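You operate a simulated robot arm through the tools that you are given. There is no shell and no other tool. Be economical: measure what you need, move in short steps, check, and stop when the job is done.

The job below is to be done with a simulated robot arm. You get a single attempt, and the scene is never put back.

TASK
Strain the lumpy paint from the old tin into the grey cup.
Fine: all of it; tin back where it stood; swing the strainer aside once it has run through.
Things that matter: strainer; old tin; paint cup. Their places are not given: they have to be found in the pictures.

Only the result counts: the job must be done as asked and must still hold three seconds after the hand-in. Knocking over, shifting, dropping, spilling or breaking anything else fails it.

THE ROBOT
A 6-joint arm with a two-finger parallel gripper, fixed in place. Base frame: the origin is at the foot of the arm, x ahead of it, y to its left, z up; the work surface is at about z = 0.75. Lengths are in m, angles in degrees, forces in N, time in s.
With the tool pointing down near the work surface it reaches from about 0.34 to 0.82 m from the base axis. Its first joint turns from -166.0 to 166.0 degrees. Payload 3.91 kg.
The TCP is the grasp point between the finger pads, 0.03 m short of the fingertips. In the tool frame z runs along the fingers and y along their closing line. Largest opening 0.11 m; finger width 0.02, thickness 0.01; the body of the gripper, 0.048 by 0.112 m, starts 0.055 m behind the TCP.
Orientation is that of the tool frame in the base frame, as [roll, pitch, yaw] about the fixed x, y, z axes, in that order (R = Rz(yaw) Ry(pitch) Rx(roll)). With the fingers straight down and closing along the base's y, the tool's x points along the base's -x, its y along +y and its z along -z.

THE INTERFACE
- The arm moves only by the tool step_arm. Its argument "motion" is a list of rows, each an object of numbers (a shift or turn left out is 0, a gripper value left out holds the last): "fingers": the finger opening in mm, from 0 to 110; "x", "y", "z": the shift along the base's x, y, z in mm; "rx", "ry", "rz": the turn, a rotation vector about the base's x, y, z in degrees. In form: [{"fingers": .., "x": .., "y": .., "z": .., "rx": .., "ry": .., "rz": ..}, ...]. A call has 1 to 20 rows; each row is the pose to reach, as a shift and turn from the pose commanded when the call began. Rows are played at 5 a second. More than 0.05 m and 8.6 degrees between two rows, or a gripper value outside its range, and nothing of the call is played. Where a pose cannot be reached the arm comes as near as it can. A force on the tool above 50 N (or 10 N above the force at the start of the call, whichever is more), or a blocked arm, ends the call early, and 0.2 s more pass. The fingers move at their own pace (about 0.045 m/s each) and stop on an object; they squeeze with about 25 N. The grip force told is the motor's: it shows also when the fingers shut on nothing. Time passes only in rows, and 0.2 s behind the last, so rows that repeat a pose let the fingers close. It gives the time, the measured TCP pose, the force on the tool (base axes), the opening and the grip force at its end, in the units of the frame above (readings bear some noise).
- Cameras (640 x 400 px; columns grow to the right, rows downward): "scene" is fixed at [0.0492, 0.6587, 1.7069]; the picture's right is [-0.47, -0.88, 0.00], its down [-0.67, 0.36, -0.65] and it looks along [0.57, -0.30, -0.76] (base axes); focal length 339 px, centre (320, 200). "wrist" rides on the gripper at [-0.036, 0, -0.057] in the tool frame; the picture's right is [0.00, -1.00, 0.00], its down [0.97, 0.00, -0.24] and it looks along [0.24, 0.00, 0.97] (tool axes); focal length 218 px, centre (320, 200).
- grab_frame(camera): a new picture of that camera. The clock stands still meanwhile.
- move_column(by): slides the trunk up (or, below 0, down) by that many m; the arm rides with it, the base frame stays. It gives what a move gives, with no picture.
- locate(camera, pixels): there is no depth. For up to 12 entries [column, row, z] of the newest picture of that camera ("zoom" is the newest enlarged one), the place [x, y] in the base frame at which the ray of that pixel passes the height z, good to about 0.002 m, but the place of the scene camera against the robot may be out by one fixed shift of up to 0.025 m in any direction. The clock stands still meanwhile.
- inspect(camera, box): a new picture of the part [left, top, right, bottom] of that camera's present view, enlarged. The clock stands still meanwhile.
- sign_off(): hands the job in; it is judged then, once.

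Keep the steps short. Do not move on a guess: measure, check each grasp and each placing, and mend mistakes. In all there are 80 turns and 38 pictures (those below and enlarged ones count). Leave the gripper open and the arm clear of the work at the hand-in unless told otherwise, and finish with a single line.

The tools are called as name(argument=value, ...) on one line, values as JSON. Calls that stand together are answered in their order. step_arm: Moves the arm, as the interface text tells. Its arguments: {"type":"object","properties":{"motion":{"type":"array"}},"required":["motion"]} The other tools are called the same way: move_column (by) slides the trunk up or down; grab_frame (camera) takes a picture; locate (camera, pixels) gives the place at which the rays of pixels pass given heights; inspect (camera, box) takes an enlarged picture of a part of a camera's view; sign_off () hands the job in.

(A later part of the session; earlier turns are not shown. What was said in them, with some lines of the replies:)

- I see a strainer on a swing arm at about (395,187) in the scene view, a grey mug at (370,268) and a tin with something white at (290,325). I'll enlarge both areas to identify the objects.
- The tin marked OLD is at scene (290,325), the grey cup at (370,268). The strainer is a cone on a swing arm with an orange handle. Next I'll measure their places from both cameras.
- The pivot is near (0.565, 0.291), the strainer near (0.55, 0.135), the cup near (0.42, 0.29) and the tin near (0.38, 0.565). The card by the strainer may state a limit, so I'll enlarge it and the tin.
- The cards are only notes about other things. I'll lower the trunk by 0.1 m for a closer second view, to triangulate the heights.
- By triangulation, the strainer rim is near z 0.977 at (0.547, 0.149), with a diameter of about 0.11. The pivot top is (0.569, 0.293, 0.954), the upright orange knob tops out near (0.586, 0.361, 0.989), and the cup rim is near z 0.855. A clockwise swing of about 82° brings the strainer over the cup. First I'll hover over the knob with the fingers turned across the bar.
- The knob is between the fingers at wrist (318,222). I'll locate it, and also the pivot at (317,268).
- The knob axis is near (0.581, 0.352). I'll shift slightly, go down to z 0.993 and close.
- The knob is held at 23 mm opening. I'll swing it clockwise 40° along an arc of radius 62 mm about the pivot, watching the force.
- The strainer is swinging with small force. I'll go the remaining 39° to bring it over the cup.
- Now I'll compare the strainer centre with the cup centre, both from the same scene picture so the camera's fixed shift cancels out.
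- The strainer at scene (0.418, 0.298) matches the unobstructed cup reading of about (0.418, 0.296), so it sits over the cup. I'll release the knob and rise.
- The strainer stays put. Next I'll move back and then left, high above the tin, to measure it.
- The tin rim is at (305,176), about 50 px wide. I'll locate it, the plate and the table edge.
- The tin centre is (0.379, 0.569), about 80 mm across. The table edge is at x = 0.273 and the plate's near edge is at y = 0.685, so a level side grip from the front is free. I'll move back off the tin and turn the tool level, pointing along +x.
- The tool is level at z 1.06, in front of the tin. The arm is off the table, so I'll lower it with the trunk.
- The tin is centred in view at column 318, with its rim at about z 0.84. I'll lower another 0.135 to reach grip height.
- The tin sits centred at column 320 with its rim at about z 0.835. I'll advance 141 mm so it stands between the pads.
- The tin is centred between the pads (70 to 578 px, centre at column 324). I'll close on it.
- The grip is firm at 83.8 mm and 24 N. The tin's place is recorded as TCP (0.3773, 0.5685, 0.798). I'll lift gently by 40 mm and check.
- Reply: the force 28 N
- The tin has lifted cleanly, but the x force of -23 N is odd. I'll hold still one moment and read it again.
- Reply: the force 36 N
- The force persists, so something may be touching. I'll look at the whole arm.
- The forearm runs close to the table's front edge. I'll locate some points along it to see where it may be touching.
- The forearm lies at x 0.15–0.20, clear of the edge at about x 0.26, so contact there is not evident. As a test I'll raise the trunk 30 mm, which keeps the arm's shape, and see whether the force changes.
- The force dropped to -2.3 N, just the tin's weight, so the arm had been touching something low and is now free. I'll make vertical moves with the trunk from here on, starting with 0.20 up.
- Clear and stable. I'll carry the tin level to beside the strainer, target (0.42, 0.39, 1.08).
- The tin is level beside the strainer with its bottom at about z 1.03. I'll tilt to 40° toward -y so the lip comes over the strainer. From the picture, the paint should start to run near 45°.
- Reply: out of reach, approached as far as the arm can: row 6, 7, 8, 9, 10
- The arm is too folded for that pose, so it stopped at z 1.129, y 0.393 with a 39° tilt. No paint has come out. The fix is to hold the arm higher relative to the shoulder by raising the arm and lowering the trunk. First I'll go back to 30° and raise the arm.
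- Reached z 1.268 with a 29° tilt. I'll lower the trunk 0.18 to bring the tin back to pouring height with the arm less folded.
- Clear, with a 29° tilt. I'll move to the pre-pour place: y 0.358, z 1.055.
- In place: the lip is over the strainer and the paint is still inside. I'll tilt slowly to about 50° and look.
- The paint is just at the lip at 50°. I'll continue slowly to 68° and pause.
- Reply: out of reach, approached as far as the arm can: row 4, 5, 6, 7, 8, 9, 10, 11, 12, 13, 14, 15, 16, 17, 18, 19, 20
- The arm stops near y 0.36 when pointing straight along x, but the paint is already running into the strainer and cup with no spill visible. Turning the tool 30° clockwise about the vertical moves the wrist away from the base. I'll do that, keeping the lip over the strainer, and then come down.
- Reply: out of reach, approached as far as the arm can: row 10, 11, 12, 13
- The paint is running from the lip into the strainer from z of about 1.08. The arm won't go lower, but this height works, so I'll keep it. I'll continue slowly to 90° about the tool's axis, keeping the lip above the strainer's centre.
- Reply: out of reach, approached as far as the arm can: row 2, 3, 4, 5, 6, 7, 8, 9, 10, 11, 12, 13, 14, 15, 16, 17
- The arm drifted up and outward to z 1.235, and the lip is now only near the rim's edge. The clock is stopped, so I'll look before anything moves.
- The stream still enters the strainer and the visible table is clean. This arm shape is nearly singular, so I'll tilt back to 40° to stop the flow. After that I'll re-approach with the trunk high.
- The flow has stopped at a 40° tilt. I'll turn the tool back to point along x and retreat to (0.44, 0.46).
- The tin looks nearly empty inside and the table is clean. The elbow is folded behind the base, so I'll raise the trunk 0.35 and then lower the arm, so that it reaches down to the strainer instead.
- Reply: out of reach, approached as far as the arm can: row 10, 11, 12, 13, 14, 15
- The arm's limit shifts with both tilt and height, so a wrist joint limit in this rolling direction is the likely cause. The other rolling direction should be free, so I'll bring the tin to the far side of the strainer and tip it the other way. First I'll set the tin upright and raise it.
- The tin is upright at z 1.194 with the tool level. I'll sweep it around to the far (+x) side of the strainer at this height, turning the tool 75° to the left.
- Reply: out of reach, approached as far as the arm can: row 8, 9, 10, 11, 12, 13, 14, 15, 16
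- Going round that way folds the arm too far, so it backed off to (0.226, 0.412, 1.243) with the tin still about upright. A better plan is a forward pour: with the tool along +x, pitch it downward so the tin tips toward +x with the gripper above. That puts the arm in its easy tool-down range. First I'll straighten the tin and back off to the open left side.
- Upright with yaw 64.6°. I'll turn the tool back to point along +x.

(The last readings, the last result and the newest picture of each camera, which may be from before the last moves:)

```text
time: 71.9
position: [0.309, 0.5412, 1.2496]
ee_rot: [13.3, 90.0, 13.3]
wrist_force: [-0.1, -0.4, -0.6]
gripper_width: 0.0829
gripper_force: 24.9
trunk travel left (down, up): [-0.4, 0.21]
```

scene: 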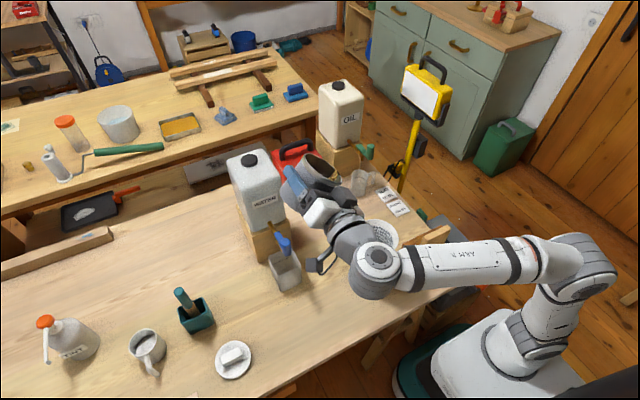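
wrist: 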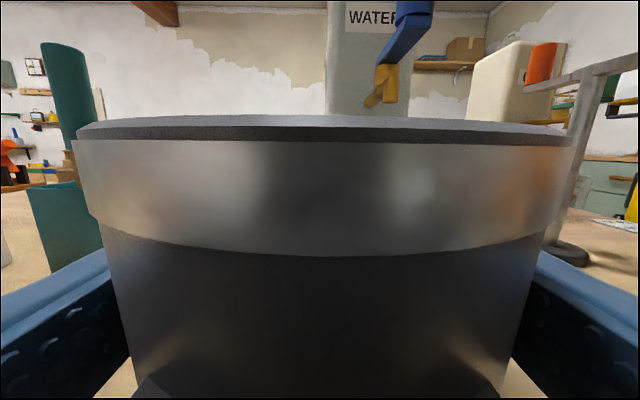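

Level and upright, pointing along +x. I'll pitch forward to 55° while moving toward the strainer side, high up.

step_arm(motion=[{"y": -5, "ry": 7}, {"x": 3, "y": -15, "ry": 14}, {"x": 6, "y": -27, "ry": 21}, {"x": 9, "y": -40, "ry": 28}, {"x": 12, "y": -55, "ry": 35}, {"x": 16, "y": -70, "ry": 42}, {"x": 20, "y": -88, "ry": 49}, {"x": 24, "y": -106, "ry": 55}, {"x": 28, "y": -124, "ry": 55}, {"x": 32, "y": -142, "ry": 55}, {"x": 36, "y": -160, "ry": 55}, {"x": 40, "y": -178, "ry": 55}, {"x": 43, "y": -196, "ry": 55}, {"x": 46, "y": -214, "ry": 55}, {"x": 46, "y": -232, "ry": 55}, {"x": 46, "y": -250, "ry": 55}, {"x": 46, "y": -250, "ry": 55}])

```text
time: 75.5
position: [0.3559, 0.2907, 1.2495]
ee_rot: [-179.9, 35.0, -180.0]
wrist_force: [0.4, -0.2, -0.7]
gripper_width: 0.0828
gripper_force: 24.7
trunk travel left (down, up): [-0.4, 0.21]
```

In place with the tin pitched 55° and its lip just above the strainer. I'll lower it with the trunk so the arm keeps its shape.

move_column(by=-0.17)

inspect(camera="scene", box=[270, 140, 450, 300])

```text
time: 77.4
position: [0.3557, 0.2923, 1.0816]
ee_rot: [-179.9, 35.0, 179.8]
wrist_force: [0.1, -0.4, -0.3]
gripper_width: 0.0831
gripper_force: 25.0
trunk travel left (down, up): [-0.23, 0.38]
```

```text
2.50 times, centred on (360, 220) of scene
```

zoom: 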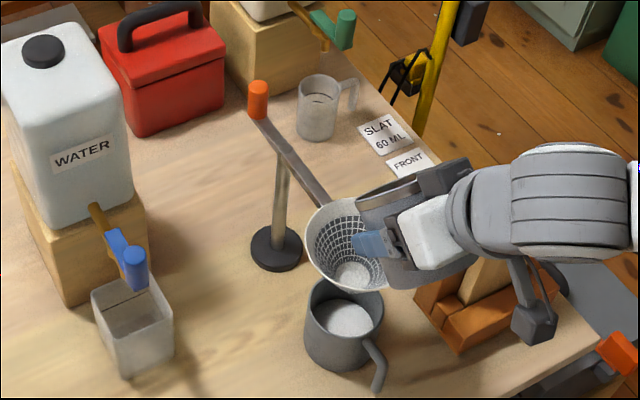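

The table is clean, the cup holds paint and the lip is over the strainer. I'll pitch on slowly to 125° and hold there to drain the tin.

step_arm(motion=[{"ry": 3}, {"ry": 6}, {"ry": 9}, {"ry": 12}, {"x": 0, "ry": 15}, {"x": 2, "ry": 19}, {"x": 4, "ry": 23}, {"x": 7, "ry": 28}, {"x": 9, "ry": 31}, {"x": 12, "ry": 35}, {"x": 16, "ry": 40}, {"x": 20, "ry": 45}, {"x": 24, "ry": 50}, {"x": 29, "ry": 55}, {"x": 33, "ry": 60}, {"x": 38, "ry": 65}, {"x": 43, "ry": 70}, {"x": 43, "ry": 70}, {"x": 43, "ry": 70}, {"x": 43, "ry": 70}])

```text
time: 81.6
position: [0.3749, 0.2916, 1.0269]
ee_rot: [179.9, -34.7, 179.8]
wrist_force: [0.2, -0.2, -1.2]
gripper_width: 0.0826
gripper_force: 25.0
out of reach, approached as far as the arm can: row 15, 16, 17, 18, 19, 20
trunk travel left (down, up): [-0.23, 0.38]
```

The tin is at 125°, with the lip low (about 0.97) just inside the strainer, and no contact force. I'll raise the trunk 50 mm for clearance, then shift the lip toward the centre and hold.

move_column(by=0.05)

step_arm(motion=[{"x": 4, "z": -3}, {"x": 8, "z": -6}, {"x": 12, "z": -9}, {"x": 16, "z": -10}, {"x": 20, "z": -10}, {"x": 20, "z": -10}, {"x": 20, "z": -10}, {"x": 20, "z": -10}, {"x": 20, "z": -10}, {"x": 20, "z": -10}, {"x": 20, "z": -10}, {"x": 20, "z": -10}])

inspect(camera="scene", box=[270, 140, 450, 300])

```text
time: 82.5
position: [0.3751, 0.2918, 1.0758]
ee_rot: [179.8, -34.8, 179.9]
wrist_force: [-0.7, 0.6, -0.5]
gripper_width: 0.0828
gripper_force: 25.2
trunk travel left (down, up): [-0.28, 0.33]
```

```text
time: 85.2
position: [0.3952, 0.2924, 1.0665]
ee_rot: [179.9, -34.8, 179.9]
wrist_force: [0.6, 0.1, -0.6]
gripper_width: 0.0826
gripper_force: 24.9
trunk travel left (down, up): [-0.28, 0.33]
```

```text
2.50 times, centred on (360, 220) of scene
```

zoom: 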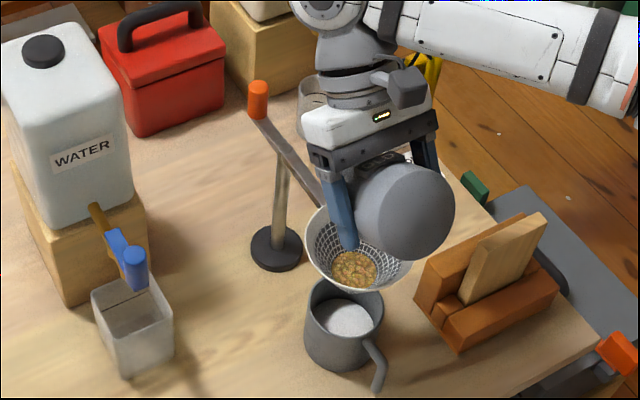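

The lumps are now caught in the strainer, paint is in the cup and the table is clean. I'll tilt a little further and hold about 3 s so that everything runs out.

step_arm(motion=[{"ry": 4, "x": 1}, {"ry": 8, "x": 2}, {"ry": 12, "x": 3}, {"ry": 12, "x": 3}, {"ry": 12, "x": 3}, {"ry": 12, "x": 3}, {"ry": 12, "x": 3}, {"ry": 12, "x": 3}, {"ry": 12, "x": 3}, {"ry": 12, "x": 3}, {"ry": 12, "x": 3}, {"ry": 12, "x": 3}, {"ry": 12, "x": 3}, {"ry": 12, "x": 3}, {"ry": 12, "x": 3}])

```text
time: 88.3
position: [0.3709, 0.2933, 1.0216]
ee_rot: [179.8, -46.7, 179.9]
wrist_force: [-0.8, 0.5, 9.3]
gripper_width: 0.0825
gripper_force: 25.1
out of reach, approached as far as the arm can: row 1, 2, 3, 4, 5, 6, 7, 8, 9, 10, 11, 12, 13, 14, 15
trunk travel left (down, up): [-0.28, 0.33]
```

A force of 9 N: the tin's lip is resting on the strainer rim because the pose drifted lower. I'll lift straight up with the trunk.

move_column(by=0.1)

```text
time: 89.7
position: [0.3716, 0.2942, 1.1203]
ee_rot: [179.8, -46.7, 179.9]
wrist_force: [0.3, 0.9, -0.8]
gripper_width: 0.0824
gripper_force: 25.3
trunk travel left (down, up): [-0.38, 0.23]
```

Free again. I'll hold the lip over the strainer while pitching the tin back to about 57°.

step_arm(motion=[{"x": 12, "ry": -4}, {"x": 25, "ry": -10}, {"x": 25, "ry": -10}, {"x": 25, "ry": -10}, {"x": 20, "ry": -17}, {"x": 14, "ry": -25}, {"x": 6, "ry": -33}, {"x": -1, "ry": -41}, {"x": -6, "ry": -49}, {"x": -10, "ry": -57}, {"x": -14, "ry": -65}, {"x": -16, "ry": -73}, {"x": -18, "ry": -80}, {"x": -18, "ry": -80}, {"x": -18, "ry": -80}])

```text
time: 92.9
position: [0.3525, 0.2931, 1.1209]
ee_rot: [179.7, 33.4, 180.0]
wrist_force: [0.6, 0.4, 0.1]
gripper_width: 0.0829
gripper_force: 25.1
trunk travel left (down, up): [-0.38, 0.23]
```

Empty tin at 57° and force near zero. I'll raise the trunk 0.13 and then retrace the path back to the tin's side, turning it upright.

move_column(by=0.13)

step_arm(motion=[{"y": 15}, {"y": 32}, {"x": -4, "y": 50}, {"x": -8, "y": 68}, {"x": -12, "y": 86}, {"x": -16, "y": 104}, {"x": -20, "y": 122}, {"x": -24, "y": 140, "ry": -6}, {"x": -28, "y": 158, "ry": -13}, {"x": -32, "y": 176, "ry": -20}, {"x": -36, "y": 194, "ry": -27}, {"x": -40, "y": 212, "ry": -34}, {"x": -43, "y": 230, "ry": -41}, {"x": -43, "y": 245, "ry": -48}, {"x": -43, "y": 255, "ry": -53}, {"x": -43, "y": 265, "ry": -56.5}, {"x": -43, "y": 275, "ry": -56.5}, {"x": -43, "y": 275, "ry": -56.5}])

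```text
time: 94.5
position: [0.3519, 0.2925, 1.2509]
ee_rot: [179.7, 33.4, 179.9]
wrist_force: [0.4, 0.1, -1.0]
gripper_width: 0.0826
gripper_force: 25.3
trunk travel left (down, up): [-0.51, 0.1]
```

```text
time: 98.3
position: [0.3096, 0.5682, 1.2519]
ee_rot: [160.5, 89.9, 160.8]
wrist_force: [0.1, -0.1, -0.7]
gripper_width: 0.0825
gripper_force: 25.2
trunk travel left (down, up): [-0.51, 0.1]
```

Upright at (0.310, 0.568, 1.252). I'll move above the tin's old place and down to the arm shape I had at the grasp.

step_arm(motion=[{"x": 10, "z": -15}, {"x": 20, "z": -32}, {"x": 32, "z": -50}, {"x": 45, "z": -70}, {"x": 57, "z": -88}, {"x": 65, "z": -100}, {"x": 67.7, "z": -104}, {"x": 67.7, "z": -104}])

move_column(by=-0.25)

```text
time: 100.1
position: [0.3786, 0.5683, 1.1445]
ee_rot: [158.8, 89.8, 159.2]
wrist_force: [-0.6, 0.7, 0.1]
gripper_width: 0.0826
gripper_force: 25.1
trunk travel left (down, up): [-0.51, 0.1]
```

```text
time: 102.6
position: [0.3777, 0.5673, 0.8965]
ee_rot: [-20.8, 90.0, -20.6]
wrist_force: [0.2, -0.4, -0.6]
gripper_width: 0.0827
gripper_force: 25.5
trunk travel left (down, up): [-0.26, 0.35]
```

I'm 98 mm above. I'll lower the trunk another 0.088.

move_column(by=-0.088)

inspect(camera="scene", box=[200, 220, 440, 390])

```text
time: 103.9
position: [0.3778, 0.5692, 0.8078]
ee_rot: [157.9, 89.9, 158.1]
wrist_force: [0.5, -0.9, -0.5]
gripper_width: 0.0827
gripper_force: 25.2
trunk travel left (down, up): [-0.172, 0.438]
```

```text
2.35 times, centred on (320, 305) of scene
```

zoom: 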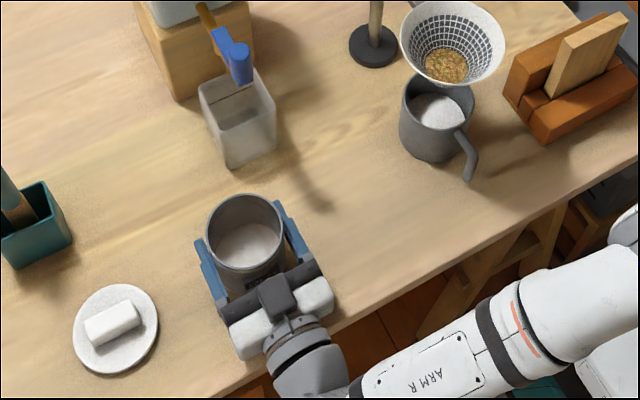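

The tin is upright, over its place and drained (only the pale bottom shows), and the strainer holds just the lumps. I'll set it down the last 10 mm in small steps.

step_arm(motion=[{"z": -3}, {"z": -6}, {"z": -8}, {"z": -9}, {"z": -9}])

```text
time: 105.1
position: [0.3772, 0.5673, 0.8001]
ee_rot: [165.8, 89.9, 166.1]
wrist_force: [-0.2, -0.6, -0.4]
gripper_width: 0.0829
gripper_force: 24.3
trunk travel left (down, up): [-0.172, 0.438]
```

step_arm(motion=[{"z": -0.7}, {"z": -1.4}, {"z": -2}, {"z": -2}])

```text
time: 106.1
position: [0.3774, 0.5679, 0.7989]
ee_rot: [129.2, 89.9, 129.6]
wrist_force: [0.7, 0.1, 4.3]
gripper_width: 0.0829
gripper_force: 24.8
trunk travel left (down, up): [-0.172, 0.438]
```

Contact at z 0.798 (4 N upward), the same height as the original. I'll open the fingers and back straight out.

step_arm(motion=[{"fingers": 95}, {"fingers": 110}, {}, {}, {}])

step_arm(motion=[{"x": -12}, {"x": -30}, {"x": -60}, {"x": -95}, {"x": -141}, {"x": -141}])

```text
time: 107.3
position: [0.378, 0.5675, 0.7972]
ee_rot: [159.6, 89.9, 159.8]
wrist_force: [0.3, -0.4, 1.3]
gripper_width: 0.1101
gripper_force: 0.2
trunk travel left (down, up): [-0.172, 0.438]
```

```text
time: 108.7
position: [0.2382, 0.5668, 0.7981]
ee_rot: [158.7, 89.9, 159.0]
wrist_force: [0.0, -0.6, 0.8]
gripper_width: 0.1101
gripper_force: 0.0
trunk travel left (down, up): [-0.172, 0.438]
```

Released and clear. I'll raise the trunk 0.34, then turn the tool down again.

move_column(by=0.34)

step_arm(motion=[{"x": 14, "ry": 8, "fingers": 60}, {"x": 28, "ry": 16}, {"x": 42, "ry": 24}, {"x": 56, "ry": 32}, {"x": 70, "ry": 40}, {"x": 84, "ry": 48}, {"x": 98, "ry": 56}, {"x": 112, "ry": 64}, {"x": 126, "ry": 72}, {"x": 140, "ry": 80}, {"x": 155, "ry": 88}, {"x": 160, "ry": 90}, {"x": 160, "ry": 90}])

```text
time: 112.0
position: [0.2381, 0.5681, 1.1387]
ee_rot: [161.6, 89.8, 161.9]
wrist_force: [-0.2, 0.0, -0.2]
gripper_width: 0.11
gripper_force: 0.1
trunk travel left (down, up): [-0.512, 0.098]
```

```text
time: 114.8
position: [0.3969, 0.5671, 1.1377]
ee_rot: [179.7, -0.2, -179.9]
wrist_force: [0.4, -0.4, 0.2]
gripper_width: 0.06
gripper_force: 0.0
trunk travel left (down, up): [-0.512, 0.098]
```

Tool down again. I'll go to above the knob at (0.6315, 0.292), passing clear of the water tank.

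step_arm(motion=[{"x": 0, "y": -30}, {"x": 0, "y": -65}, {"x": 5, "y": -100}, {"x": 10, "y": -135}, {"x": 20, "y": -170}, {"x": 35, "y": -205}, {"x": 55, "y": -235}, {"x": 85, "y": -260}, {"x": 120, "y": -275}, {"x": 155, "y": -275}, {"x": 190, "y": -275}, {"x": 220, "y": -275}, {"x": 234.5, "y": -275}, {"x": 234.5, "y": -275, "z": -20}, {"x": 234.5, "y": -275, "z": -50}, {"x": 234.5, "y": -275, "z": -75}, {"x": 234.5, "y": -275, "z": -75}])

grab_frame(camera="wrist")

```text
time: 118.4
position: [0.6307, 0.2924, 1.063]
ee_rot: [179.7, -0.1, 180.0]
wrist_force: [-0.6, 0.2, -0.4]
gripper_width: 0.0597
gripper_force: 0.0
trunk travel left (down, up): [-0.512, 0.098]
```

```text
0 pictures are left
```

wrist: 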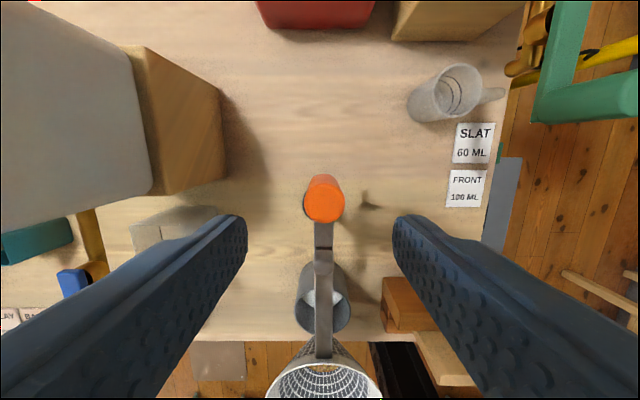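

The knob is between the fingers at (324,201). I'll locate it exactly.

locate(camera="wrist", pixels=[[324, 203, 0.985], [324, 203, 0.995], [323, 260, 0.955]])

```text
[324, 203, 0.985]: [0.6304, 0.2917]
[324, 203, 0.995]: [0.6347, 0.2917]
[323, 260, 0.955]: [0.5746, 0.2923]
```

The knob is at (0.632, 0.2917), where I left it. I'll go down to z 0.993 and close.

step_arm(motion=[{"x": 0.7, "z": -25}, {"x": 0.7, "z": -50}, {"x": 0.7, "z": -70}, {"x": 0.7, "z": -70, "fingers": 10}, {"x": 0.7, "z": -70}, {"x": 0.7, "z": -70}, {"x": 0.7, "z": -70}])

```text
time: 120.0
position: [0.6326, 0.2921, 0.9933]
ee_rot: [179.8, -0.2, -180.0]
wrist_force: [0.9, -2.4, 0.1]
gripper_width: 0.0239
gripper_force: 44.9
trunk travel left (down, up): [-0.512, 0.098]
```

Knob held. I'll swing the strainer slowly back counter-clockwise by 78° to its original side.

step_arm(motion=[{"x": -0.2, "y": 4.4, "rz": 4}, {"x": -0.6, "y": 8.7, "rz": 8}, {"x": -1.4, "y": 13, "rz": 12}, {"x": -2.4, "y": 17.2, "rz": 16}, {"x": -3.8, "y": 21.4, "rz": 20}, {"x": -5.4, "y": 25.4, "rz": 24}, {"x": -7.3, "y": 29.3, "rz": 28}, {"x": -9.5, "y": 33.1, "rz": 32}, {"x": -11.9, "y": 36.7, "rz": 36}, {"x": -14.6, "y": 40.2, "rz": 40}, {"x": -17.5, "y": 43.4, "rz": 44}, {"x": -20.7, "y": 46.4, "rz": 48}, {"x": -24, "y": 49.3, "rz": 52}, {"x": -27.6, "y": 51.8, "rz": 56}, {"x": -31.3, "y": 54.1, "rz": 60}, {"x": -35.1, "y": 56.2, "rz": 64}, {"x": -39.1, "y": 57.9, "rz": 68}, {"x": -43.2, "y": 59.4, "rz": 72}, {"x": -47.4, "y": 60.6, "rz": 76}, {"x": -49.5, "y": 61.1, "rz": 78}])

```text
time: 124.2
position: [0.5834, 0.3517, 0.993]
ee_rot: [179.7, -0.2, -102.0]
wrist_force: [-7.5, -18.5, -2.7]
gripper_width: 0.0237
gripper_force: 45.0
trunk travel left (down, up): [-0.512, 0.098]
```

The knob is back at its original place, with some radial strain from the arc mismatch. I'll ease it by 1.5 mm, open, rise and move clear.

step_arm(motion=[{"y": -1.5}, {"y": -1.5, "fingers": 60}, {"y": -1.5}, {"y": -1.5}, {"y": -1.5, "z": 25}, {"y": -1.5, "z": 60}, {"y": -1.5, "z": 100}, {"y": -1.5, "z": 145}, {"y": -1.5, "z": 190}, {"y": -1.5, "z": 230}, {"x": -40, "y": -11, "z": 240}, {"x": -80, "y": -21, "z": 240}, {"x": -90, "y": -41, "z": 240}, {"x": -90, "y": -41, "z": 240}])

```text
time: 127.2
position: [0.4927, 0.313, 1.2346]
ee_rot: [179.7, -0.1, -102.1]
wrist_force: [0.4, 0.0, -0.1]
gripper_width: 0.0603
gripper_force: 0.2
trunk travel left (down, up): [-0.512, 0.098]
```

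The arm is clear at z 1.235 with the gripper open and no force. The tin is back and released at its recorded place, and the strainer is swung aside. I'll hand in.

sign_off()

```text
The job is handed in.
```

The paint is strained into the grey cup, the old tin is back where it stood, and the strainer is swung aside; I had no pictures left to check that last swing, and the tin's lip pressed the strainer rim once (about 9 N).
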